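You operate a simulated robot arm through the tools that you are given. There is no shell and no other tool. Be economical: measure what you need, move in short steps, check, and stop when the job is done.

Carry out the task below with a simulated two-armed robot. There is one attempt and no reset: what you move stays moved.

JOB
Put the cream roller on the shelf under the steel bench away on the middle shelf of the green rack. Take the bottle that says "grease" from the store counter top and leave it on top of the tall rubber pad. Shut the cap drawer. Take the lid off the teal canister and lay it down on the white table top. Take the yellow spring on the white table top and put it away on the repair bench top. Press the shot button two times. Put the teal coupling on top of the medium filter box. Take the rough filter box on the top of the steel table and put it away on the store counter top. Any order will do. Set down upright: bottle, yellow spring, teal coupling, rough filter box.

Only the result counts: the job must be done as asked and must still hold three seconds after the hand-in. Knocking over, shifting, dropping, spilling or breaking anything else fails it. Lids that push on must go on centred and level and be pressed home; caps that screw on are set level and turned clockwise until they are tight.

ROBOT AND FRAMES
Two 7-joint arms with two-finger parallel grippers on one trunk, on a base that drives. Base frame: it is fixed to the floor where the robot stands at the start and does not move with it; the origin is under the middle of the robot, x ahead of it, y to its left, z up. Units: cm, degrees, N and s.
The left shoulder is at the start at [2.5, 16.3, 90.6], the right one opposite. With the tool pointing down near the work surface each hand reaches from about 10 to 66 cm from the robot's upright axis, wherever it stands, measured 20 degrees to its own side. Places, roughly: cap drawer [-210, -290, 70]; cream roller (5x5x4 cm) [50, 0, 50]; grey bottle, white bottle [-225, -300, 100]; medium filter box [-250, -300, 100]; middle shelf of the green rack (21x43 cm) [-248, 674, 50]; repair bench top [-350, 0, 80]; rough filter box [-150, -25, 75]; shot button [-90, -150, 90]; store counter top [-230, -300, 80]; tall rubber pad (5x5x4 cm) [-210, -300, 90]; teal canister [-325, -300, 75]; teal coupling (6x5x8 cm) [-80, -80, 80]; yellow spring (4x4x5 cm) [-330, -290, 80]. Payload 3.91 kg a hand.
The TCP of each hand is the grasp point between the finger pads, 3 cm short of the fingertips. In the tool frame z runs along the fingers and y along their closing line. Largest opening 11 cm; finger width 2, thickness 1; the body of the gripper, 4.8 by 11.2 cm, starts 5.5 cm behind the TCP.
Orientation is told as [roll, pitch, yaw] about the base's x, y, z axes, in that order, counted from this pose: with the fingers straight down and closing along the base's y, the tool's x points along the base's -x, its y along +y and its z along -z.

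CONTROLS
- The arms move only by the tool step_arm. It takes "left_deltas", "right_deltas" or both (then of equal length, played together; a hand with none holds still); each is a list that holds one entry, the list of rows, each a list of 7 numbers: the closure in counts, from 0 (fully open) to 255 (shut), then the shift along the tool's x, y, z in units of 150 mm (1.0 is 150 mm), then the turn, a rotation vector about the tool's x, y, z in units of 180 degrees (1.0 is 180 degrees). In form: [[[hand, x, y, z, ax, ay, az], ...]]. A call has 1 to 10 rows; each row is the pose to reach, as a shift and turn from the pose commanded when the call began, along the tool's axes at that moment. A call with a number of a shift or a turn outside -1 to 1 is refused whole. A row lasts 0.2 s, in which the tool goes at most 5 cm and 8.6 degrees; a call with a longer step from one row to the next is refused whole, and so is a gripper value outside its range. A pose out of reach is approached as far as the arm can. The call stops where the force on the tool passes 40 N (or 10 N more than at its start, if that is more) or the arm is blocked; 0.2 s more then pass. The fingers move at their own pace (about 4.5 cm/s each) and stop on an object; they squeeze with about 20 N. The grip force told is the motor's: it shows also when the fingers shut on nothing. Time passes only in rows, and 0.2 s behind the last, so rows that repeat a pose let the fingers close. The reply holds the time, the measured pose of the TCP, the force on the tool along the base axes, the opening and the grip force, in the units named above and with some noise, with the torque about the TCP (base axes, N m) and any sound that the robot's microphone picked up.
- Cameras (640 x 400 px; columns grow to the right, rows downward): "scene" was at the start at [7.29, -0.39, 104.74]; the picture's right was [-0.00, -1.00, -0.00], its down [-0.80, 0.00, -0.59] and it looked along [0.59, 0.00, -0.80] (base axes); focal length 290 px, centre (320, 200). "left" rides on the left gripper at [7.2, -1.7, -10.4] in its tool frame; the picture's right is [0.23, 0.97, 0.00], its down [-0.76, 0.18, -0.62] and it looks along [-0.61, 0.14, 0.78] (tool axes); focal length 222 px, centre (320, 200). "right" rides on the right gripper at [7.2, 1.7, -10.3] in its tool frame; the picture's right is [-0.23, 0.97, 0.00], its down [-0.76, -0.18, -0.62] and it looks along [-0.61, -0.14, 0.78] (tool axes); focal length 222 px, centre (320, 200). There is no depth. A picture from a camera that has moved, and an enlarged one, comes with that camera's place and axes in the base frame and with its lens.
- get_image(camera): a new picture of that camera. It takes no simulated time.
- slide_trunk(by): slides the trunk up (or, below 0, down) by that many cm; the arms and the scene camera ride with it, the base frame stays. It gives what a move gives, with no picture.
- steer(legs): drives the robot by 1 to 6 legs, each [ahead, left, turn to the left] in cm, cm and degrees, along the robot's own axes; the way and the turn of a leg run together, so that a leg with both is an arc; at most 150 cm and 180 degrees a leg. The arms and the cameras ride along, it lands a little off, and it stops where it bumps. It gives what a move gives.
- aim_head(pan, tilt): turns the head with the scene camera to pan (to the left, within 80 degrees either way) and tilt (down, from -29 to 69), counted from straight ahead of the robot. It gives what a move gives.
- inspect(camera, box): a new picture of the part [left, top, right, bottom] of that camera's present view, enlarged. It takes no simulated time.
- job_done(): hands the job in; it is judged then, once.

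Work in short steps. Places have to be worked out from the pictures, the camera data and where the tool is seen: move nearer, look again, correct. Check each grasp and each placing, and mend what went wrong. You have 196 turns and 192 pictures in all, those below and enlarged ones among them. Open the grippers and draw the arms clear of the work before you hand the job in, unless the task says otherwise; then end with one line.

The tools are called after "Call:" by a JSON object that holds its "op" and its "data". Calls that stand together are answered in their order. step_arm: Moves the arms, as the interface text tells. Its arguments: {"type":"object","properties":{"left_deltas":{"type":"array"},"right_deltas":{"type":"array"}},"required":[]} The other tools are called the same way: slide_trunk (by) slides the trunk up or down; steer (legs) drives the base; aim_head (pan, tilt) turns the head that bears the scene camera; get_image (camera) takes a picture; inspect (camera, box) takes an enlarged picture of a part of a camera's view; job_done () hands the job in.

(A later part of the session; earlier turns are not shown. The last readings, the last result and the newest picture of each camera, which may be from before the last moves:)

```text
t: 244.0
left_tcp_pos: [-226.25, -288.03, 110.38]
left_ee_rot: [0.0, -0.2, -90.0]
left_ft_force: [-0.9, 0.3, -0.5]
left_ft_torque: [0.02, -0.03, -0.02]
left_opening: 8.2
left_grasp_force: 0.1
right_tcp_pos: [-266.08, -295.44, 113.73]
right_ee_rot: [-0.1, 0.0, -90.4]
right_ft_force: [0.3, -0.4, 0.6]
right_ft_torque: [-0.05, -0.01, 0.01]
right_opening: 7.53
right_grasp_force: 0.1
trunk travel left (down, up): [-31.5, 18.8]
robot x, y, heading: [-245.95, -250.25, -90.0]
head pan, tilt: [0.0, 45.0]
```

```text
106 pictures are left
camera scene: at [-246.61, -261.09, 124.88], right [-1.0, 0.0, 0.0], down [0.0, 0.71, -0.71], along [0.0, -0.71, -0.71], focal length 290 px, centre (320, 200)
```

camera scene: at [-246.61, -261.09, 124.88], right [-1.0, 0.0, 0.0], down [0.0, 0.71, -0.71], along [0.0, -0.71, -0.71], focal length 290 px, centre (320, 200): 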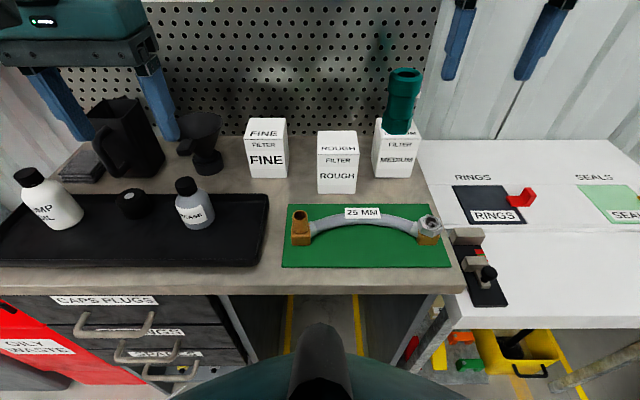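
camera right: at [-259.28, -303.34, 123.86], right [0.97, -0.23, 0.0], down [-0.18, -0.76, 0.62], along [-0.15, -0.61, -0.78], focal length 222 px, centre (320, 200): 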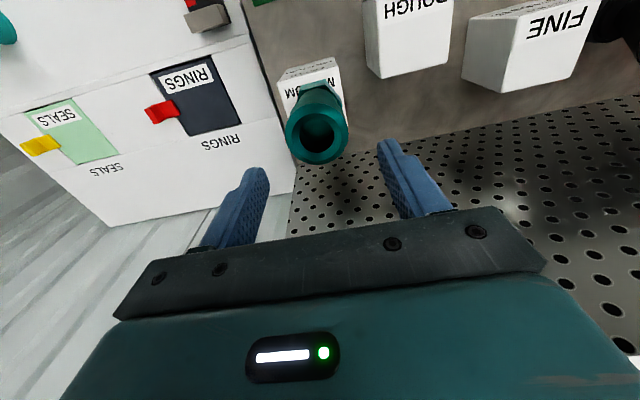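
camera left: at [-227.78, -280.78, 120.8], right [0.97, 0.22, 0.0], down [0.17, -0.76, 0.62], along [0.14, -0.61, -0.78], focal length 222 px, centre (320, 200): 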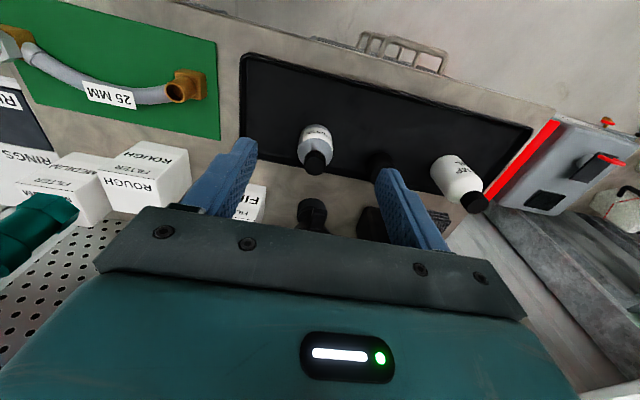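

Bottle axis ≈ (-225.6, -294.6), cap top z≈95.7; pad centre ≈ (-214.9, -295.8). I move over the bottle and go down halfway.

Call:
{"op": "step_arm", "data": {"left_deltas": [[[65, -0.22, 0.02, 0, 0, 0, 0], [65, -0.44, 0.043, 0, 0, 0, 0], [65, -0.44, 0.043, 0.25, 0, 0, 0], [65, -0.44, 0.043, 0.5, 0, 0, 0], [65, -0.44, 0.043, 0.75, 0, 0, 0], [65, -0.44, 0.043, 0.75, 0, 0, 0]]]}}

Call:
{"op": "get_image", "data": {"camera": "left"}}

Call:
{"op": "inspect", "data": {"camera": "scene", "box": [60, 100, 280, 280]}}

```text
t: 245.4
left_tcp_pos: [-225.41, -294.75, 99.19]
left_ee_rot: [0.1, -0.2, -90.0]
left_ft_force: [0.7, -0.2, 0.6]
left_ft_torque: [-0.02, -0.02, 0.0]
left_opening: 8.21
left_grasp_force: 0.1
right_tcp_pos: [-265.93, -295.38, 113.79]
right_ee_rot: [-0.1, 0.1, -90.5]
right_ft_force: [0.0, -0.1, 0.2]
right_ft_torque: [-0.03, 0.04, 0.03]
right_opening: 7.54
right_grasp_force: 0.1
trunk travel left (down, up): [-31.5, 18.8]
robot x, y, heading: [-246.38, -249.81, -89.8]
head pan, tilt: [0.0, 45.0]
```

```text
105 pictures are left
camera left: at [-227.01, -287.58, 109.67], right [0.97, 0.23, 0.0], down [0.18, -0.76, 0.62], along [0.14, -0.61, -0.78], focal length 222 px, centre (320, 200)
```

left: 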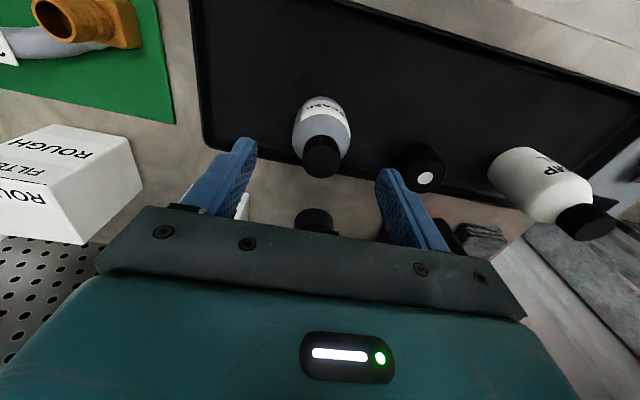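

```text
2.22 times, centred on (170, 190) of scene
camera zoom: at [-246.55, -261.15, 124.88], right [-1.0, 0.0, 0.0], down [0.0, 0.71, -0.71], along [0.0, -0.71, -0.71], focal length 644 px, centre (653, 222)
```

zoom: 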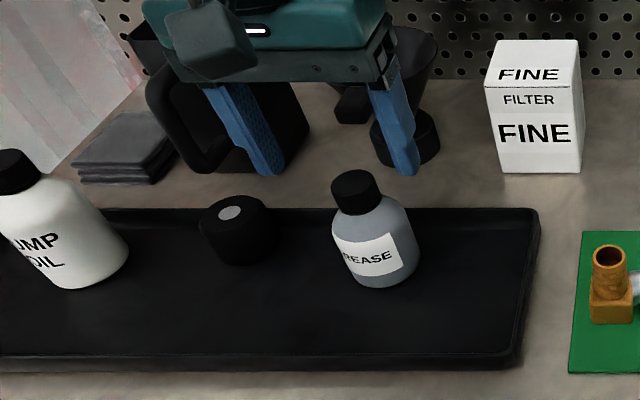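

Pad centre refined: ≈(-213.1, -297.9), top ≈89.3. The bottle is centred between the fingers; I descend to TCP z≈90.8 and close.

Call:
{"op": "step_arm", "data": {"left_deltas": [[[65, 0, 0.01, 0.2, 0, 0, 0], [65, 0, 0.01, 0.4, 0, 0, 0], [65, 0, 0.01, 0.56, 0, 0, 0], [65, 0, 0.01, 0.56, 0, 0, 0]]]}}

Call:
{"op": "inspect", "data": {"camera": "scene", "box": [60, 100, 280, 280]}}

Call:
{"op": "get_image", "data": {"camera": "left"}}

```text
t: 246.4
left_tcp_pos: [-225.01, -294.73, 90.66]
left_ee_rot: [-0.1, -0.1, -90.1]
left_ft_force: [0.4, 0.3, -0.2]
left_ft_torque: [0.04, -0.02, 0.0]
left_opening: 8.19
left_grasp_force: 0.0
right_tcp_pos: [-265.98, -295.43, 113.79]
right_ee_rot: [-0.1, 0.0, -90.4]
right_ft_force: [-1.0, 0.7, 0.7]
right_ft_torque: [0.0, 0.02, 0.0]
right_opening: 7.54
right_grasp_force: 0.1
trunk travel left (down, up): [-31.5, 18.8]
robot x, y, heading: [-246.98, -250.0, -90.3]
head pan, tilt: [0.0, 45.0]
```

```text
2.22 times, centred on (170, 190) of scene
camera zoom: at [-246.55, -261.15, 124.87], right [-1.0, 0.0, 0.0], down [0.0, 0.71, -0.71], along [0.0, -0.71, -0.71], focal length 644 px, centre (653, 222)
```

zoom: 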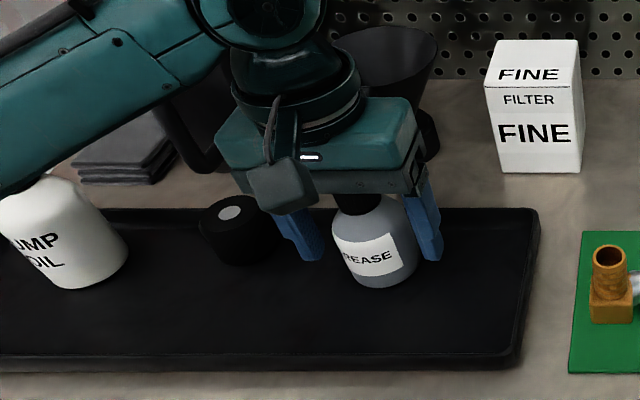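

```text
102 pictures are left
camera left: at [-226.67, -287.57, 101.09], right [0.97, 0.23, 0.0], down [0.18, -0.76, 0.62], along [0.14, -0.61, -0.78], focal length 222 px, centre (320, 200)
```

left: 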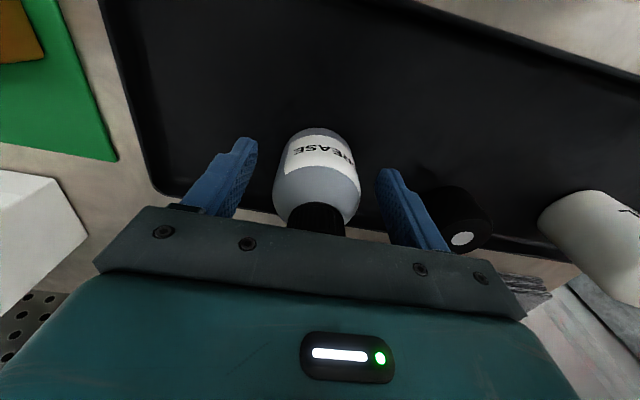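

Centred. I close on the bottle and lift 7 cm.

Call:
{"op": "step_arm", "data": {"left_deltas": [[[255, 0, 0, 0, 0, 0, 0], [255, 0, 0, 0, 0, 0, 0], [255, 0, 0, 0, 0, 0, 0], [255, 0, 0, -0.05, 0, 0, 0], [255, 0, 0, -0.25, 0, 0, 0], [255, 0, 0, -0.5, 0, 0, 0], [255, 0, 0, -0.6, 0, 0, 0]]]}}

Call:
{"op": "get_image", "data": {"camera": "scene"}}

```text
t: 248.0
left_tcp_pos: [-225.09, -294.7, 99.65]
left_ee_rot: [0.0, 0.1, -90.1]
left_ft_force: [0.6, -0.5, -1.4]
left_ft_torque: [0.03, 0.0, -0.03]
left_opening: 5.26
left_grasp_force: 19.9
right_tcp_pos: [-266.04, -295.57, 113.76]
right_ee_rot: [-0.1, 0.1, -90.4]
right_ft_force: [-0.2, 0.4, -0.1]
right_ft_torque: [-0.04, -0.01, 0.01]
right_opening: 7.55
right_grasp_force: 0.0
trunk travel left (down, up): [-31.5, 18.8]
robot x, y, heading: [-246.14, -250.16, -90.2]
head pan, tilt: [0.0, 45.0]
```

```text
101 pictures are left
camera scene: at [-246.54, -261.17, 124.87], right [-1.0, 0.0, 0.0], down [0.0, 0.71, -0.71], along [0.0, -0.71, -0.71], focal length 290 px, centre (320, 200)
```

scene: 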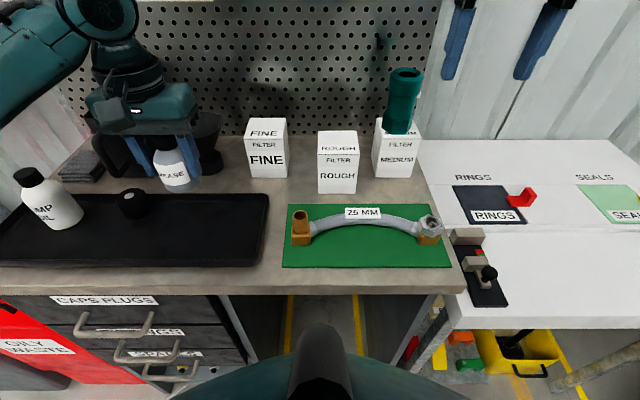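

Bottle held. I move it over the pad at the same height.

Call:
{"op": "step_arm", "data": {"left_deltas": [[[255, -0.07, 0.2, -0.05, 0, 0, 0], [255, -0.14, 0.45, -0.05, 0, 0, 0], [255, -0.22, 0.7, -0.05, 0, 0, 0], [255, -0.22, 0.8, -0.05, 0, 0, 0], [255, -0.22, 0.8, -0.05, 0, 0, 0]]]}}

Call:
{"op": "inspect", "data": {"camera": "scene", "box": [20, 80, 240, 260]}}

Call:
{"op": "get_image", "data": {"camera": "left"}}

```text
t: 249.2
left_tcp_pos: [-213.03, -298.36, 100.22]
left_ee_rot: [0.1, 0.0, -90.1]
left_ft_force: [-0.5, 0.4, -3.0]
left_ft_torque: [-0.02, -0.05, 0.02]
left_opening: 5.25
left_grasp_force: 20.2
right_tcp_pos: [-265.95, -295.56, 113.77]
right_ee_rot: [-0.2, 0.1, -90.4]
right_ft_force: [-0.4, 0.5, -0.1]
right_ft_torque: [0.01, -0.02, -0.01]
right_opening: 7.54
right_grasp_force: 0.0
trunk travel left (down, up): [-31.5, 18.8]
robot x, y, heading: [-246.72, -250.02, -90.3]
head pan, tilt: [0.0, 45.0]
```

```text
2.22 times, centred on (130, 170) of scene
camera zoom: at [-246.54, -261.17, 124.87], right [-1.0, 0.0, 0.0], down [0.0, 0.71, -0.71], along [0.0, -0.71, -0.71], focal length 644 px, centre (742, 267)
```

zoom: 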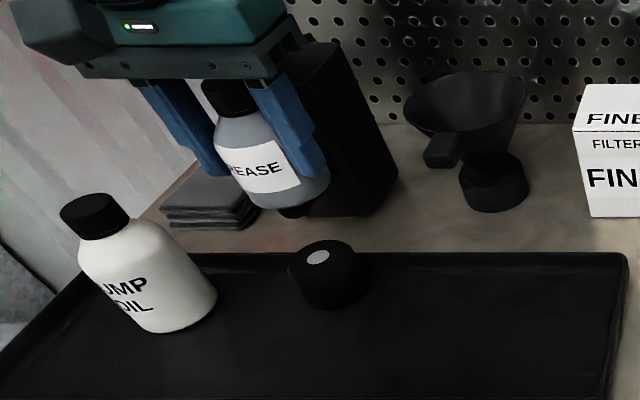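

```text
99 pictures are left
camera left: at [-214.73, -291.14, 110.7], right [0.97, 0.23, 0.0], down [0.18, -0.76, 0.62], along [0.14, -0.61, -0.78], focal length 222 px, centre (320, 200)
```

left: 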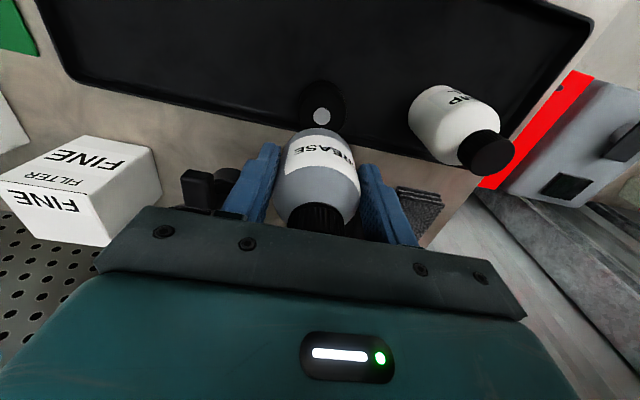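

The pad is right beneath; small shift +0.5 in y. I lower to about 0.7 cm above the expected contact.

Call:
{"op": "step_arm", "data": {"left_deltas": [[[255, 0.02, -0.01, 0.12, 0, 0, 0], [255, 0.035, -0.01, 0.24, 0, 0, 0], [255, 0.035, -0.01, 0.33, 0, 0, 0], [255, 0.035, -0.01, 0.33, 0, 0, 0]]]}}

Call:
{"op": "inspect", "data": {"camera": "scene", "box": [20, 80, 240, 260]}}

```text
t: 250.2
left_tcp_pos: [-213.27, -297.72, 95.25]
left_ee_rot: [0.0, 0.0, -90.1]
left_ft_force: [0.0, -0.9, -2.4]
left_ft_torque: [0.01, -0.01, -0.01]
left_opening: 5.24
left_grasp_force: 19.6
right_tcp_pos: [-266.05, -295.54, 113.75]
right_ee_rot: [-0.1, 0.2, -90.2]
right_ft_force: [-0.6, 0.3, -0.1]
right_ft_torque: [-0.04, -0.01, 0.0]
right_opening: 7.54
right_grasp_force: 0.1
trunk travel left (down, up): [-31.5, 18.8]
robot x, y, heading: [-246.51, -249.94, -90.0]
head pan, tilt: [0.0, 45.0]
```

```text
2.22 times, centred on (130, 170) of scene
camera zoom: at [-246.54, -261.17, 124.87], right [-1.0, 0.0, 0.0], down [0.0, 0.71, -0.71], along [0.0, -0.71, -0.71], focal length 644 px, centre (742, 267)
```

zoom: 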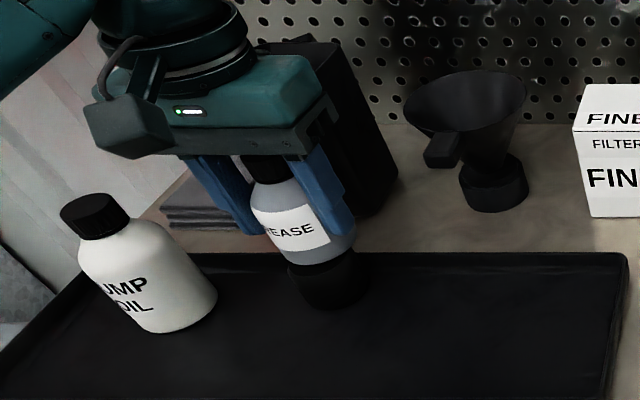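

Well aligned. I lower in small steps.

Call:
{"op": "step_arm", "data": {"left_deltas": [[[255, 0, 0, 0.02, 0, 0, 0], [255, 0, 0, 0.04, 0, 0, 0], [255, 0, 0, 0.055, 0, 0, 0]]]}}

```text
t: 251.0
left_tcp_pos: [-213.39, -297.55, 94.69]
left_ee_rot: [0.2, -0.1, -90.0]
left_ft_force: [4.2, -0.7, 8.7]
left_ft_torque: [0.01, -0.25, 0.02]
left_opening: 5.22
left_grasp_force: 20.5
right_tcp_pos: [-265.96, -295.48, 113.75]
right_ee_rot: [-0.2, 0.1, -90.4]
right_ft_force: [-1.0, -0.2, 0.2]
right_ft_torque: [0.0, 0.01, -0.01]
right_opening: 7.54
right_grasp_force: 0.1
trunk travel left (down, up): [-31.5, 18.8]
robot x, y, heading: [-246.75, -249.71, -90.1]
head pan, tilt: [0.0, 45.0]
```

Contact. Release gently and rise.

Call:
{"op": "step_arm", "data": {"left_deltas": [[[255, 0, 0, 0, 0, 0, 0], [120, 0, 0, 0, 0, 0, 0], [100, 0, 0, 0, 0, 0, 0], [90, 0, 0, 0, 0, 0, 0], [80, 0, 0, -0.1, 0, 0, 0], [80, 0, 0, -0.3, 0, 0, 0], [80, 0, 0, -0.6, 0, 0, 0], [80, 0, 0, -0.9, 0, 0, 0]]]}}

Call:
{"op": "inspect", "data": {"camera": "scene", "box": [20, 80, 240, 260]}}

Call:
{"op": "get_image", "data": {"camera": "left"}}

```text
t: 252.8
left_tcp_pos: [-213.44, -297.28, 107.9]
left_ee_rot: [0.1, 0.2, -90.0]
left_ft_force: [-0.7, -0.5, 0.1]
left_ft_torque: [-0.01, -0.01, 0.02]
left_opening: 7.54
left_grasp_force: 0.0
right_tcp_pos: [-266.12, -295.57, 113.68]
right_ee_rot: [-0.2, 0.0, -90.4]
right_ft_force: [0.4, 0.0, 0.2]
right_ft_torque: [-0.02, 0.01, 0.03]
right_opening: 7.55
right_grasp_force: 0.1
trunk travel left (down, up): [-31.5, 18.8]
robot x, y, heading: [-246.25, -249.99, -89.8]
head pan, tilt: [0.0, 45.0]
```

```text
2.22 times, centred on (130, 170) of scene
camera zoom: at [-246.59, -261.12, 124.87], right [-1.0, 0.0, 0.0], down [0.0, 0.71, -0.71], along [0.0, -0.71, -0.71], focal length 644 px, centre (742, 267)
```

zoom: 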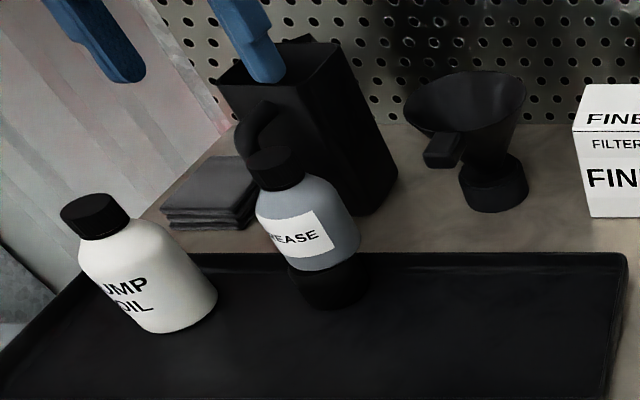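

```text
96 pictures are left
camera left: at [-215.08, -290.2, 118.48], right [0.97, 0.23, 0.0], down [0.18, -0.76, 0.62], along [0.14, -0.61, -0.78], focal length 222 px, centre (320, 200)
```

left: 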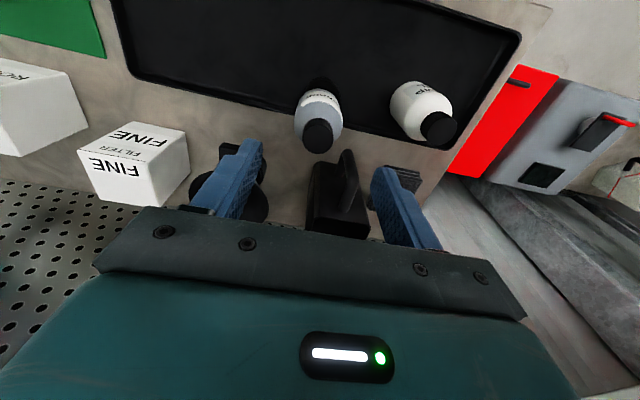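

The grease bottle stands upright on the pad. I retract both hands and move right to face the white table.

Call:
{"op": "step_arm", "data": {"left_deltas": [[[80, 0.3, -0.2, 0, 0, 0, 0], [80, 0.6, -0.4, 0, 0, 0, 0], [80, 0.9, -0.6, 0, 0, 0, 0], [80, 1.0, -0.7, 0, 0, 0, 0]]], "right_deltas": [[[80, 0.2, 0, 0, 0, 0, 0], [80, 0.4, 0, 0, 0, 0, 0], [80, 0.6, 0, 0, 0, 0, 0], [80, 0.6, 0, 0, 0, 0, 0]]]}}

Call:
{"op": "steer", "data": {"legs": [[-25, 0, 0], [0, -72, 0]]}}

Call:
{"op": "get_image", "data": {"camera": "scene"}}

```text
refused: row 1 steps farther than a row can; nothing moved
```

```text
t: 259.7
left_tcp_pos: [-273.79, -272.55, 107.94]
left_ee_rot: [0.1, 0.0, -89.5]
left_ft_force: [-0.3, 0.0, -0.5]
left_ft_torque: [-0.01, 0.0, 0.01]
left_opening: 7.54
left_grasp_force: 0.1
right_tcp_pos: [-326.42, -271.21, 113.8]
right_ee_rot: [-0.2, 0.1, -89.9]
right_ft_force: [0.6, -0.2, 0.0]
right_ft_torque: [0.02, -0.01, -0.04]
right_opening: 7.58
right_grasp_force: 0.0
trunk travel left (down, up): [-31.5, 18.8]
robot x, y, heading: [-307.43, -225.43, -89.5]
head pan, tilt: [0.0, 45.0]
stopped in leg 2: the robot was blocked; the commanded pose is now the measured one
```

```text
95 pictures are left
camera scene: at [-307.33, -236.65, 124.87], right [-1.0, -0.01, 0.0], down [-0.01, 0.71, -0.71], along [0.01, -0.71, -0.71], focal length 290 px, centre (320, 200)
```

scene: 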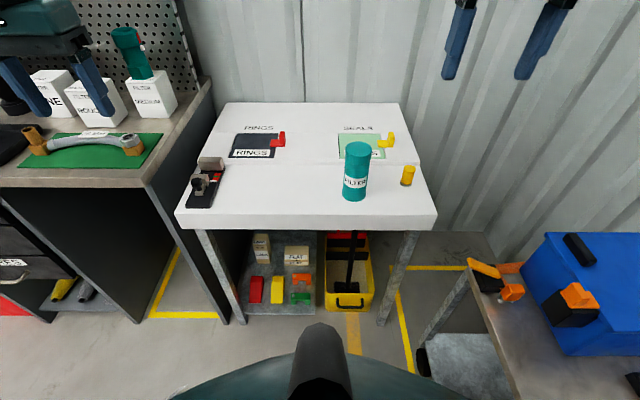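

The base stopped beside another bench. I zoom on the canister and the spring.

Call:
{"op": "inspect", "data": {"camera": "scene", "box": [310, 110, 450, 220]}}

Call:
{"op": "get_image", "data": {"camera": "right"}}

Call:
{"op": "aim_head", "data": {"pan": -50, "tilt": 45}}

Call:
{"op": "get_image", "data": {"camera": "scene"}}

```text
3.64 times, centred on (380, 165) of scene
camera zoom: at [-307.33, -236.65, 124.87], right [-1.0, -0.01, 0.0], down [-0.01, 0.71, -0.71], along [0.01, -0.71, -0.71], focal length 1054 px, centre (102, 327)
```

zoom: 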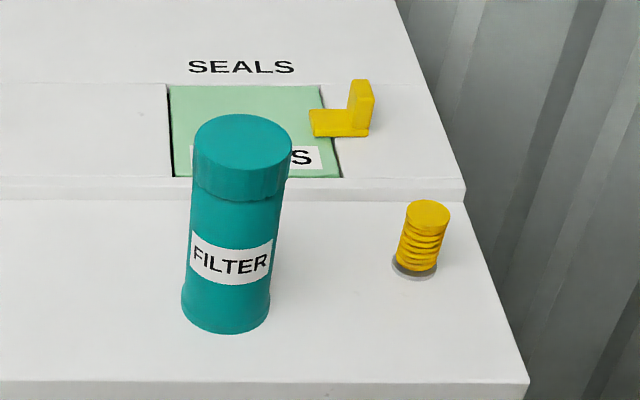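

```text
93 pictures are left
camera right: at [-324.75, -263.96, 123.97], right [0.97, -0.22, 0.0], down [-0.17, -0.76, 0.62], along [-0.14, -0.61, -0.78], focal length 222 px, centre (320, 200)
```

right: 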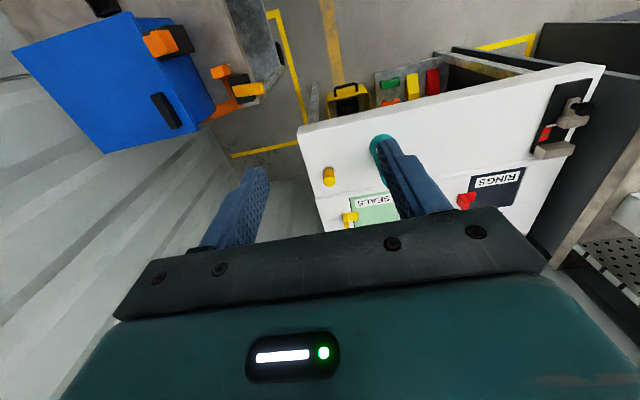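

```text
t: 260.9
left_tcp_pos: [-273.88, -272.58, 108.08]
left_ee_rot: [0.1, 0.0, -89.6]
left_ft_force: [0.4, 0.1, 0.1]
left_ft_torque: [-0.03, -0.03, 0.05]
left_opening: 7.56
left_grasp_force: 0.2
right_tcp_pos: [-326.51, -271.18, 113.75]
right_ee_rot: [-0.1, 0.1, -89.9]
right_ft_force: [-0.1, -0.5, 0.0]
right_ft_torque: [0.02, 0.0, 0.0]
right_opening: 7.54
right_grasp_force: 0.0
trunk travel left (down, up): [-31.5, 18.8]
robot x, y, heading: [-307.72, -225.44, -89.5]
head pan, tilt: [-50.0, 45.0]
```

```text
92 pictures are left
camera scene: at [-313.59, -233.81, 124.87], right [-0.65, 0.76, 0.0], down [0.54, 0.46, -0.71], along [-0.54, -0.46, -0.71], focal length 290 px, centre (320, 200)
```

scene: 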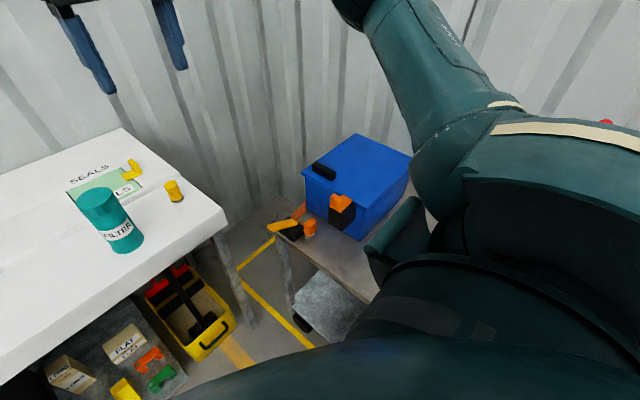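

Table top z≈78; canister centre ≈ (-314.6, -286.7), top ≈90; spring ≈ (-328, -289), top 83. I free the base from the cart side by shifting left and go nearer.

Call:
{"op": "steer", "data": {"legs": [[0, 5, 0], [14, 0, 0]]}}

Call:
{"op": "aim_head", "data": {"pan": 0, "tilt": 48}}

Call:
{"op": "get_image", "data": {"camera": "scene"}}

Call:
{"op": "get_image", "data": {"camera": "right"}}

```text
t: 262.9
left_tcp_pos: [-268.87, -286.19, 108.06]
left_ee_rot: [0.1, 0.0, -89.7]
left_ft_force: [0.2, 0.1, -0.6]
left_ft_torque: [0.0, -0.01, 0.03]
left_opening: 7.55
left_grasp_force: 0.0
right_tcp_pos: [-321.4, -284.63, 113.73]
right_ee_rot: [-0.2, 0.1, -90.0]
right_ft_force: [0.1, -0.1, -0.4]
right_ft_torque: [0.01, -0.02, -0.02]
right_opening: 7.57
right_grasp_force: 0.1
trunk travel left (down, up): [-31.5, 18.8]
robot x, y, heading: [-302.22, -238.79, -89.7]
head pan, tilt: [-50.0, 45.0]
```

```text
t: 264.1
left_tcp_pos: [-268.84, -286.09, 108.01]
left_ee_rot: [0.1, 0.1, -89.8]
left_ft_force: [-0.6, 0.1, -0.4]
left_ft_torque: [0.0, 0.02, 0.01]
left_opening: 7.55
left_grasp_force: 0.0
right_tcp_pos: [-321.4, -284.7, 113.79]
right_ee_rot: [-0.1, 0.0, -90.0]
right_ft_force: [-0.9, -0.9, 0.1]
right_ft_torque: [-0.01, 0.02, 0.02]
right_opening: 7.54
right_grasp_force: 0.1
trunk travel left (down, up): [-31.5, 18.8]
robot x, y, heading: [-302.26, -239.06, -89.6]
head pan, tilt: [0.0, 48.0]
```

```text
91 pictures are left
camera scene: at [-302.2, -249.88, 124.45], right [-1.0, -0.01, 0.0], down [0.0, 0.74, -0.67], along [0.0, -0.67, -0.74], focal length 290 px, centre (320, 200)
```

scene: 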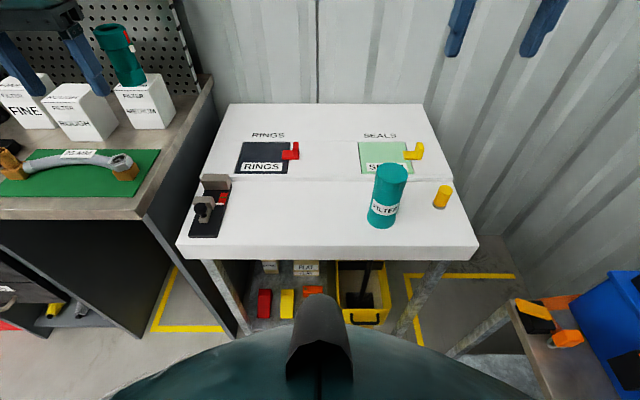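

```text
90 pictures are left
camera right: at [-319.67, -277.4, 123.98], right [0.97, -0.23, 0.0], down [-0.18, -0.76, 0.62], along [-0.14, -0.61, -0.78], focal length 222 px, centre (320, 200)
```

right: 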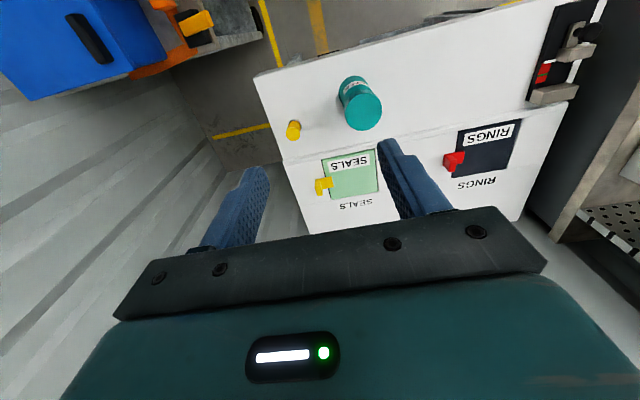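

Lid top centre ≈ (-315.4, -289.4, 88.5). I bring the right hand over the lid and halfway down.

Call:
{"op": "step_arm", "data": {"right_deltas": [[[80, -0.1, 0.13, 0.2, 0, 0, 0], [80, -0.2, 0.26, 0.45, 0, 0, 0], [80, -0.313, 0.4, 0.7, 0, 0, 0], [80, -0.313, 0.4, 0.95, 0, 0, 0], [80, -0.313, 0.4, 1.0, 0, 0, 0]]]}}

Call:
{"op": "get_image", "data": {"camera": "right"}}

Call:
{"op": "inspect", "data": {"camera": "scene", "box": [330, 80, 490, 250]}}

```text
t: 265.3
left_tcp_pos: [-268.71, -286.07, 108.07]
left_ee_rot: [0.1, 0.1, -89.8]
left_ft_force: [0.5, -0.5, 0.5]
left_ft_torque: [0.0, 0.01, 0.0]
left_opening: 7.55
left_grasp_force: 0.1
right_tcp_pos: [-315.32, -289.1, 98.71]
right_ee_rot: [-0.1, 0.0, -90.0]
right_ft_force: [0.5, -0.8, -0.6]
right_ft_torque: [-0.02, -0.01, 0.01]
right_opening: 7.54
right_grasp_force: 0.0
trunk travel left (down, up): [-31.5, 18.8]
robot x, y, heading: [-301.89, -238.51, -89.8]
head pan, tilt: [0.0, 48.0]
```

```text
89 pictures are left
camera right: at [-313.6, -281.9, 108.9], right [0.97, -0.23, 0.0], down [-0.18, -0.76, 0.62], along [-0.14, -0.61, -0.78], focal length 222 px, centre (320, 200)
```

right: 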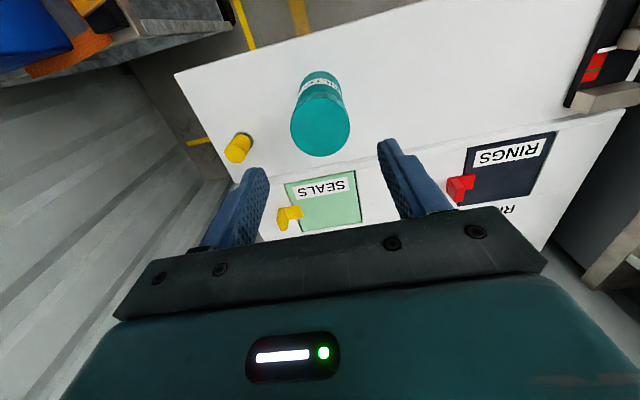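

```text
2.35 times, centred on (410, 165) of scene
camera zoom: at [-302.18, -249.88, 124.46], right [-1.0, -0.01, 0.0], down [0.0, 0.74, -0.67], along [0.0, -0.67, -0.74], focal length 682 px, centre (108, 282)
```

zoom: 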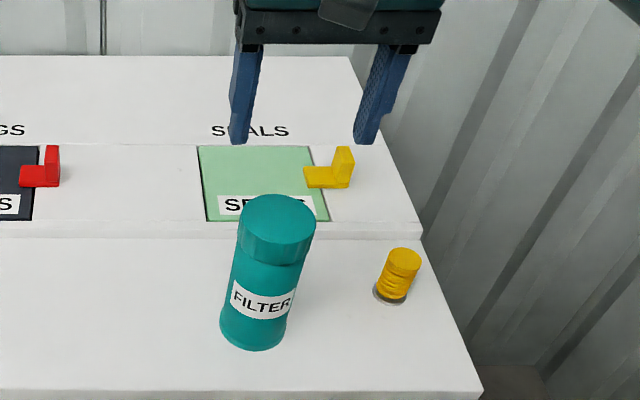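

The hand is centred over the lid. I descend to TCP z≈88.2 and close on the lid.

Call:
{"op": "step_arm", "data": {"right_deltas": [[[80, 0, 0, 0.25, 0, 0, 0], [80, 0, 0, 0.5, 0, 0, 0], [80, 0, 0, 0.7, 0, 0, 0], [80, 0, 0, 0.7, 0, 0, 0], [255, 0, 0, 0.7, 0, 0, 0], [255, 0, 0, 0.7, 0, 0, 0], [255, 0, 0, 0.7, 0, 0, 0]]]}}

Call:
{"op": "inspect", "data": {"camera": "scene", "box": [330, 80, 490, 250]}}

Call:
{"op": "get_image", "data": {"camera": "right"}}

```text
t: 266.9
left_tcp_pos: [-268.69, -286.2, 108.02]
left_ee_rot: [0.1, 0.0, -89.8]
left_ft_force: [0.0, -0.1, -0.8]
left_ft_torque: [0.02, -0.01, 0.03]
left_opening: 7.54
left_grasp_force: 0.1
right_tcp_pos: [-315.65, -289.09, 88.31]
right_ee_rot: [-0.1, 0.1, -90.0]
right_ft_force: [0.8, -0.6, 0.5]
right_ft_torque: [-0.03, -0.03, 0.03]
right_opening: 5.75
right_grasp_force: 20.3
trunk travel left (down, up): [-31.5, 18.8]
robot x, y, heading: [-302.5, -238.83, -89.7]
head pan, tilt: [0.0, 48.0]
```

```text
2.35 times, centred on (410, 165) of scene
camera zoom: at [-302.18, -249.89, 124.45], right [-1.0, -0.01, 0.0], down [0.0, 0.74, -0.67], along [0.0, -0.67, -0.74], focal length 682 px, centre (108, 282)
```

zoom: 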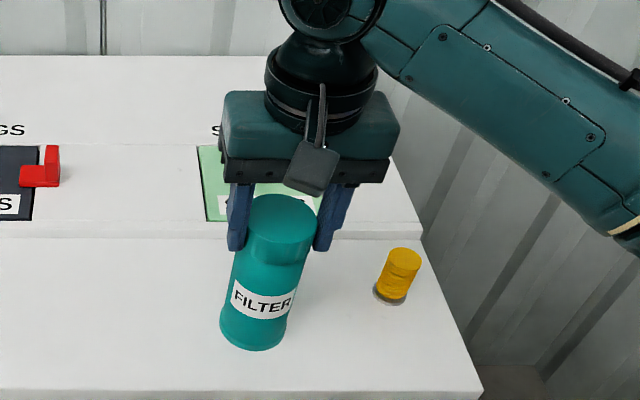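

```text
86 pictures are left
camera right: at [-313.89, -281.86, 98.45], right [0.97, -0.23, 0.0], down [-0.18, -0.76, 0.62], along [-0.14, -0.61, -0.78], focal length 222 px, centre (320, 200)
```

right: 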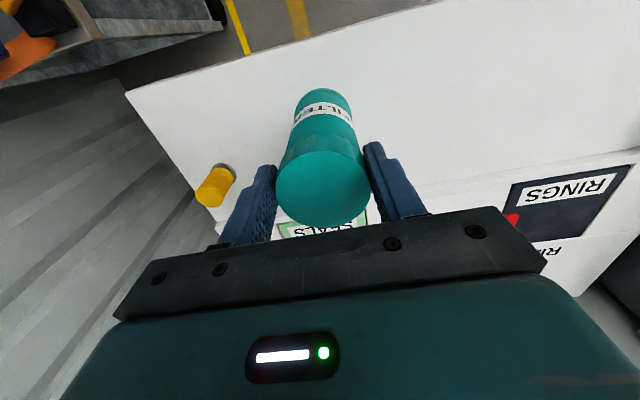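

Lid gripped (5.75 cm). I try lifting 1.5 cm gently and watch the force.

Call:
{"op": "step_arm", "data": {"right_deltas": [[[255, 0, 0, -0.03, 0, 0, 0], [255, 0, 0, -0.07, 0, 0, 0], [255, 0, 0, -0.1, 0, 0, 0], [255, 0, 0, -0.1, 0, 0, 0]]]}}

Call:
{"op": "inspect", "data": {"camera": "scene", "box": [330, 80, 490, 250]}}

```text
t: 267.9
left_tcp_pos: [-268.83, -286.15, 108.1]
left_ee_rot: [0.1, 0.1, -89.7]
left_ft_force: [-0.1, 0.2, 0.3]
left_ft_torque: [-0.03, -0.01, -0.03]
left_opening: 7.54
left_grasp_force: 0.2
right_tcp_pos: [-315.53, -289.43, 89.85]
right_ee_rot: [-0.1, 0.0, -90.0]
right_ft_force: [-0.1, -0.3, -1.6]
right_ft_torque: [0.03, -0.01, 0.02]
right_opening: 5.74
right_grasp_force: 19.8
trunk travel left (down, up): [-31.5, 18.8]
robot x, y, heading: [-302.19, -238.72, -89.6]
head pan, tilt: [0.0, 48.0]
```

```text
2.35 times, centred on (410, 165) of scene
camera zoom: at [-302.19, -249.9, 124.45], right [-1.0, -0.01, 0.0], down [0.0, 0.74, -0.67], along [0.0, -0.67, -0.74], focal length 682 px, centre (108, 282)
```

zoom: 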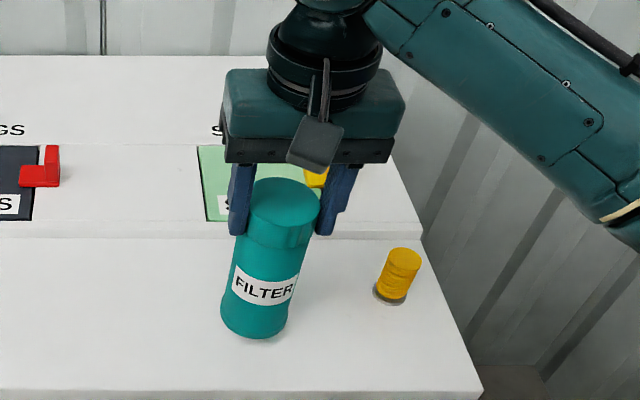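

The whole canister lifts, so the lid is tight. I set it back down (keeping the lid gripped) and start tilting the left hand to come and hold the body.

Call:
{"op": "step_arm", "data": {"right_deltas": [[[255, 0, 0, 0.05, 0, 0, 0], [255, 0, 0, 0.08, 0, 0, 0], [255, 0, 0, 0.1, 0, 0, 0]]]}}

Call:
{"op": "step_arm", "data": {"left_deltas": [[[80, 0.09, -0.13, 0, 0, -0.041, 0], [80, 0.18, -0.27, 0, 0, -0.082, 0], [80, 0.27, -0.4, 0, 0, -0.124, 0], [80, 0.36, -0.54, 0, 0, -0.165, 0], [80, 0.45, -0.68, 0, 0, -0.206, 0], [80, 0.55, -0.81, 0, 0, -0.248, 0], [80, 0.6, -0.95, 0, 0, -0.289, 0], [80, 0.6, -0.95, 0, 0, -0.289, 0]]]}}

Call:
{"op": "get_image", "data": {"camera": "scene"}}

```text
t: 268.7
left_tcp_pos: [-268.83, -286.08, 108.01]
left_ee_rot: [0.1, 0.0, -89.7]
left_ft_force: [0.6, 0.1, -0.6]
left_ft_torque: [0.02, -0.01, 0.02]
left_opening: 7.57
left_grasp_force: 0.1
right_tcp_pos: [-315.49, -289.35, 88.25]
right_ee_rot: [-0.1, 0.2, -90.0]
right_ft_force: [-0.2, -0.7, -2.0]
right_ft_torque: [-0.01, 0.01, 0.01]
right_opening: 5.78
right_grasp_force: 19.8
trunk travel left (down, up): [-31.5, 18.8]
robot x, y, heading: [-302.36, -238.81, -89.5]
head pan, tilt: [0.0, 48.0]
```

```text
t: 270.5
left_tcp_pos: [-283.18, -278.44, 108.73]
left_ee_rot: [-0.1, -52.2, -89.7]
left_ft_force: [-0.4, 0.2, 0.1]
left_ft_torque: [-0.02, 0.02, -0.01]
left_opening: 7.56
left_grasp_force: 0.0
left hand out of reach, approached as far as the arm can: row 7, 8
right_tcp_pos: [-315.51, -289.31, 88.27]
right_ee_rot: [-0.1, 0.1, -89.9]
right_ft_force: [0.3, 0.9, -1.3]
right_ft_torque: [0.05, 0.0, -0.01]
right_opening: 5.74
right_grasp_force: 19.7
trunk travel left (down, up): [-31.5, 18.8]
robot x, y, heading: [-302.39, -238.88, -89.6]
head pan, tilt: [0.0, 48.0]
```

```text
84 pictures are left
camera scene: at [-302.18, -249.89, 124.45], right [-1.0, -0.01, 0.0], down [0.0, 0.74, -0.67], along [0.0, -0.67, -0.74], focal length 290 px, centre (320, 200)
```

scene: 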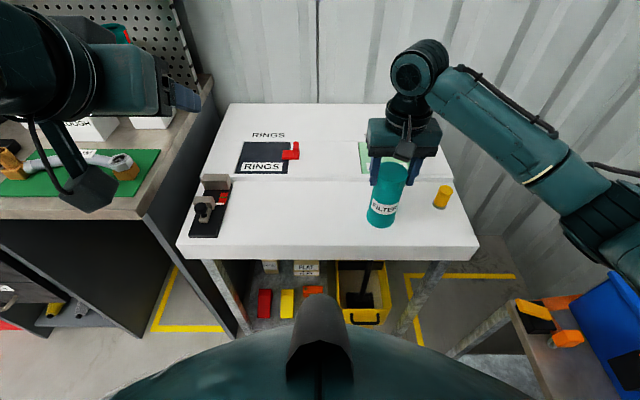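

I need the robot turned slightly right so the left hand can reach the body. I release the lid and rise first.

Call:
{"op": "step_arm", "data": {"right_deltas": [[[200, 0, 0, 0.01, 0, 0, 0], [80, 0, 0, 0.01, 0, 0, 0], [80, 0, 0, 0.01, 0, 0, 0], [80, 0, 0, -0.1, 0, 0, 0], [80, 0, 0, -0.4, 0, 0, 0], [80, 0, 0, -0.7, 0, 0, 0], [80, 0, 0, -1.0, 0, 0, 0]]]}}

Call:
{"op": "steer", "data": {"legs": [[0, -2, -12]]}}

Call:
{"op": "get_image", "data": {"camera": "scene"}}

```text
t: 272.1
left_tcp_pos: [-283.24, -278.18, 108.63]
left_ee_rot: [0.1, -52.0, -89.8]
left_ft_force: [0.3, 0.3, 0.6]
left_ft_torque: [-0.01, -0.02, -0.02]
left_opening: 7.55
left_grasp_force: 0.0
right_tcp_pos: [-315.14, -289.12, 103.26]
right_ee_rot: [-0.2, 0.1, -90.0]
right_ft_force: [0.2, -0.4, 0.1]
right_ft_torque: [-0.02, -0.01, 0.04]
right_opening: 7.54
right_grasp_force: 0.1
trunk travel left (down, up): [-31.5, 18.8]
robot x, y, heading: [-302.19, -238.8, -89.7]
head pan, tilt: [0.0, 48.0]
```

```text
t: 273.3
left_tcp_pos: [-294.07, -281.24, 108.66]
left_ee_rot: [0.1, -52.0, -102.1]
left_ft_force: [-0.3, 0.3, -0.4]
left_ft_torque: [0.01, 0.0, 0.05]
left_opening: 7.57
left_grasp_force: 0.1
right_tcp_pos: [-327.55, -285.15, 103.19]
right_ee_rot: [-0.1, 0.1, -102.2]
right_ft_force: [0.1, 0.0, 0.3]
right_ft_torque: [0.01, -0.03, 0.01]
right_opening: 7.56
right_grasp_force: 0.0
trunk travel left (down, up): [-31.5, 18.8]
robot x, y, heading: [-304.31, -238.55, -101.7]
head pan, tilt: [0.0, 48.0]
```

```text
83 pictures are left
camera scene: at [-306.51, -249.44, 124.45], right [-0.98, 0.21, 0.0], down [0.15, 0.73, -0.67], along [-0.14, -0.65, -0.74], focal length 290 px, centre (320, 200)
```

scene: 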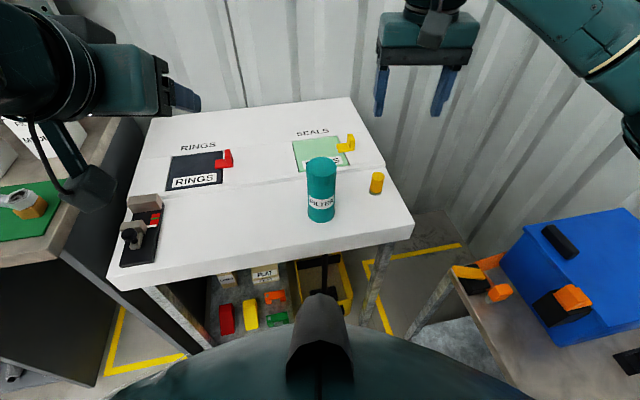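

The canister stands in line now. I yaw the left hand to point at it while lowering, first half of the way.

Call:
{"op": "step_arm", "data": {"left_deltas": [[[60, 0.13, -0.11, 0.12, 0.028, 0, 0.022], [60, 0.27, -0.23, 0.24, 0.057, 0, 0.044], [60, 0.41, -0.35, 0.36, 0.085, 0, 0.067], [60, 0.55, -0.468, 0.488, 0.114, 0, 0.089], [60, 0.55, -0.468, 0.488, 0.114, 0, 0.089]]]}}

Call:
{"op": "get_image", "data": {"camera": "left"}}

Call:
{"op": "get_image", "data": {"camera": "scene"}}

```text
t: 274.5
left_tcp_pos: [-301.35, -280.81, 97.75]
left_ee_rot: [0.1, -51.9, -128.1]
left_ft_force: [-0.2, 0.7, -0.3]
left_ft_torque: [0.01, -0.01, 0.01]
left_opening: 8.41
left_grasp_force: 0.1
left hand out of reach, approached as far as the arm can: row 1, 2, 3, 4, 5
right_tcp_pos: [-327.41, -285.19, 103.18]
right_ee_rot: [-0.1, 0.2, -102.2]
right_ft_force: [0.1, -0.1, 0.0]
right_ft_torque: [-0.02, 0.0, 0.0]
right_opening: 7.56
right_grasp_force: 0.1
trunk travel left (down, up): [-31.5, 18.8]
robot x, y, heading: [-304.29, -238.58, -101.8]
head pan, tilt: [0.0, 48.0]
```

```text
82 pictures are left
camera left: at [-294.91, -269.96, 98.45], right [0.85, -0.49, -0.18], down [0.15, -0.09, 0.98], along [-0.5, -0.87, 0.0], focal length 222 px, centre (320, 200)
```

left: 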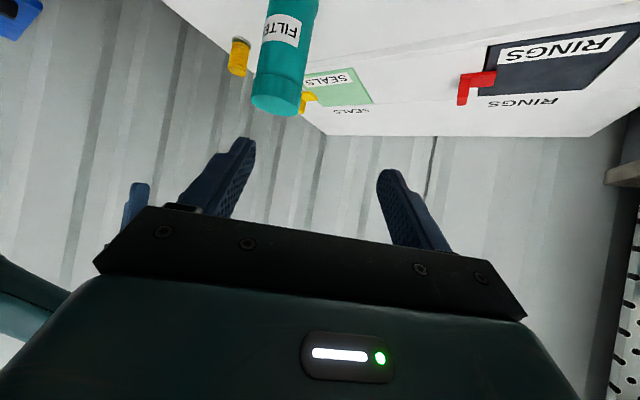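

```text
81 pictures are left
camera scene: at [-306.48, -249.45, 124.45], right [-0.98, 0.21, 0.0], down [0.15, 0.73, -0.67], along [-0.14, -0.65, -0.74], focal length 290 px, centre (320, 200)
```

scene: 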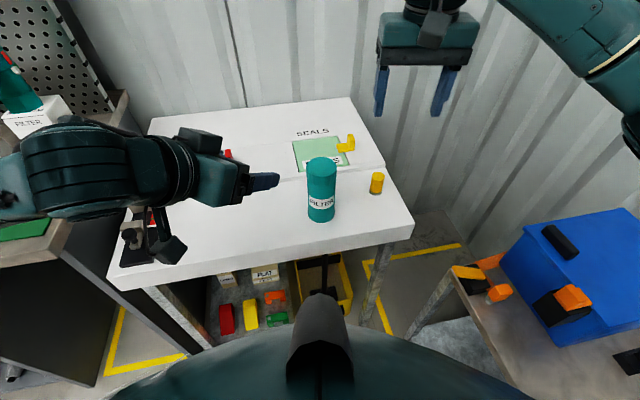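

The hand points toward the canister. I lower it to a pre-grasp position about 9 cm short of the body at z≈84.5.

Call:
{"op": "step_arm", "data": {"left_deltas": [[[60, 0.1, -0.09, 0.2, 0, 0, 0], [60, 0.2, -0.18, 0.41, 0, 0, 0], [60, 0.31, -0.28, 0.63, 0, 0, 0], [60, 0.41, -0.382, 0.84, 0, 0, 0], [60, 0.41, -0.382, 0.84, 0, 0, 0]]]}}

Call:
{"op": "get_image", "data": {"camera": "left"}}

Call:
{"op": "get_image", "data": {"camera": "scene"}}

```text
t: 275.7
left_tcp_pos: [-309.48, -282.07, 84.89]
left_ee_rot: [0.1, -52.1, -127.9]
left_ft_force: [0.6, 0.5, 0.3]
left_ft_torque: [0.0, 0.0, -0.02]
left_opening: 8.41
left_grasp_force: 0.1
right_tcp_pos: [-327.49, -285.22, 103.25]
right_ee_rot: [-0.2, 0.0, -102.1]
right_ft_force: [-0.2, -0.2, -0.4]
right_ft_torque: [0.01, -0.01, 0.0]
right_opening: 7.53
right_grasp_force: 0.0
trunk travel left (down, up): [-31.5, 18.8]
robot x, y, heading: [-304.23, -238.52, -101.9]
head pan, tilt: [0.0, 48.0]
```

```text
80 pictures are left
camera left: at [-303.06, -271.16, 85.65], right [0.85, -0.49, -0.18], down [0.15, -0.09, 0.98], along [-0.5, -0.87, 0.0], focal length 222 px, centre (320, 200)
```

left: 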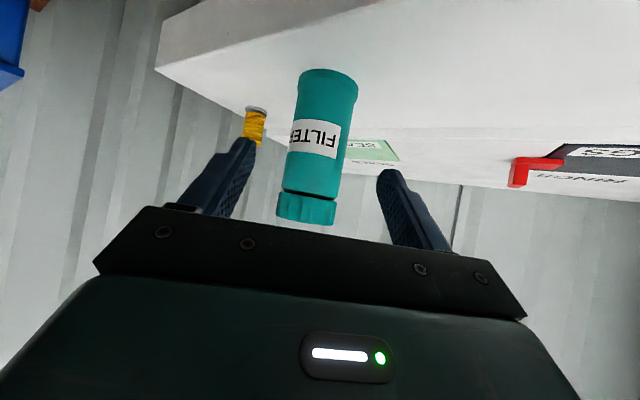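

```text
79 pictures are left
camera scene: at [-306.47, -249.45, 124.46], right [-0.98, 0.21, 0.0], down [0.15, 0.73, -0.67], along [-0.14, -0.65, -0.74], focal length 290 px, centre (320, 200)
```

scene: 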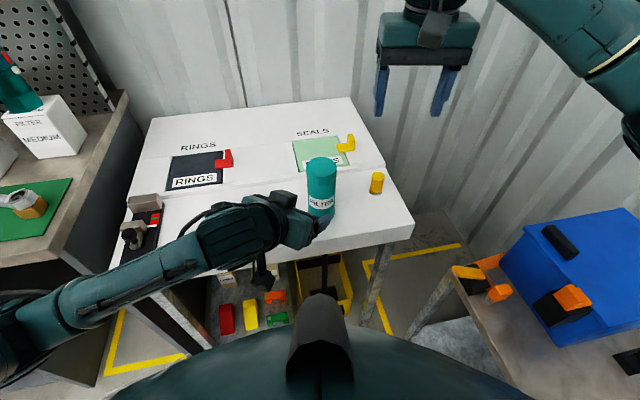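

The body is straight ahead of the left fingers. I advance to straddle it at z≈81.5 and close.

Call:
{"op": "step_arm", "data": {"left_deltas": [[[60, 0.0, 0, 0.12, 0, 0, 0], [60, -0.06, 0, 0.27, 0, 0, 0], [60, -0.12, -0.005, 0.43, 0, 0, 0], [60, -0.196, -0.007, 0.618, 0, 0, 0], [60, -0.196, -0.007, 0.618, 0, 0, 0]]]}}

Call:
{"op": "get_image", "data": {"camera": "left"}}

Call:
{"op": "inspect", "data": {"camera": "scene", "box": [230, 100, 430, 270]}}

```text
t: 276.9
left_tcp_pos: [-315.17, -289.45, 81.73]
left_ee_rot: [0.2, -52.0, -127.9]
left_ft_force: [0.6, 0.0, 0.3]
left_ft_torque: [0.04, -0.01, -0.03]
left_opening: 8.45
left_grasp_force: 0.0
right_tcp_pos: [-327.48, -285.16, 103.19]
right_ee_rot: [-0.1, 0.1, -102.2]
right_ft_force: [-0.5, 0.1, 0.4]
right_ft_torque: [-0.03, 0.01, 0.01]
right_opening: 7.57
right_grasp_force: 0.1
trunk travel left (down, up): [-31.5, 18.8]
robot x, y, heading: [-304.41, -238.72, -102.1]
head pan, tilt: [0.0, 48.0]
```

```text
78 pictures are left
camera left: at [-308.69, -278.48, 82.52], right [0.85, -0.49, -0.18], down [0.15, -0.09, 0.98], along [-0.5, -0.87, 0.0], focal length 222 px, centre (320, 200)
```

left: 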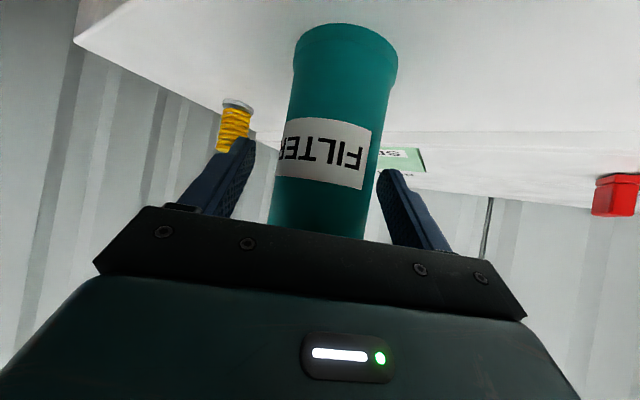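

```text
2.35 times, centred on (330, 185) of scene
camera zoom: at [-306.47, -249.45, 124.46], right [-0.98, 0.21, 0.0], down [0.15, 0.73, -0.67], along [-0.14, -0.65, -0.74], focal length 682 px, centre (296, 235)
```

zoom: 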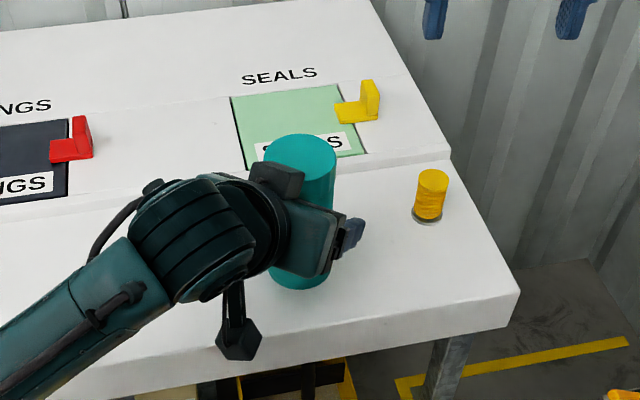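

The body is between the left fingers. I close the left hand on it.

Call:
{"op": "step_arm", "data": {"left_deltas": [[[255, 0, 0, 0, 0, 0, 0], [255, 0, 0, 0, 0, 0, 0], [255, 0, 0, 0, 0, 0, 0], [255, 0, 0, 0, 0, 0, 0]]]}}

Call:
{"op": "inspect", "data": {"camera": "scene", "box": [230, 100, 430, 270]}}

```text
t: 277.9
left_tcp_pos: [-315.09, -289.42, 81.8]
left_ee_rot: [0.1, -52.0, -128.0]
left_ft_force: [0.4, -1.1, 1.2]
left_ft_torque: [-0.13, -0.04, 0.0]
left_opening: 5.7
left_grasp_force: 20.0
right_tcp_pos: [-327.48, -285.23, 103.22]
right_ee_rot: [-0.1, 0.1, -102.1]
right_ft_force: [0.4, -0.2, -0.2]
right_ft_torque: [-0.04, -0.02, -0.02]
right_opening: 7.54
right_grasp_force: 0.0
trunk travel left (down, up): [-31.5, 18.8]
robot x, y, heading: [-304.46, -238.53, -102.2]
head pan, tilt: [0.0, 48.0]
```

```text
2.35 times, centred on (330, 185) of scene
camera zoom: at [-306.47, -249.45, 124.46], right [-0.98, 0.21, 0.0], down [0.15, 0.73, -0.67], along [-0.14, -0.65, -0.74], focal length 682 px, centre (296, 235)
```

zoom: 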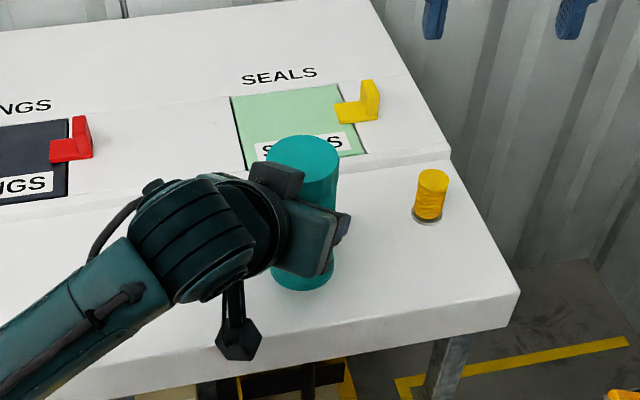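

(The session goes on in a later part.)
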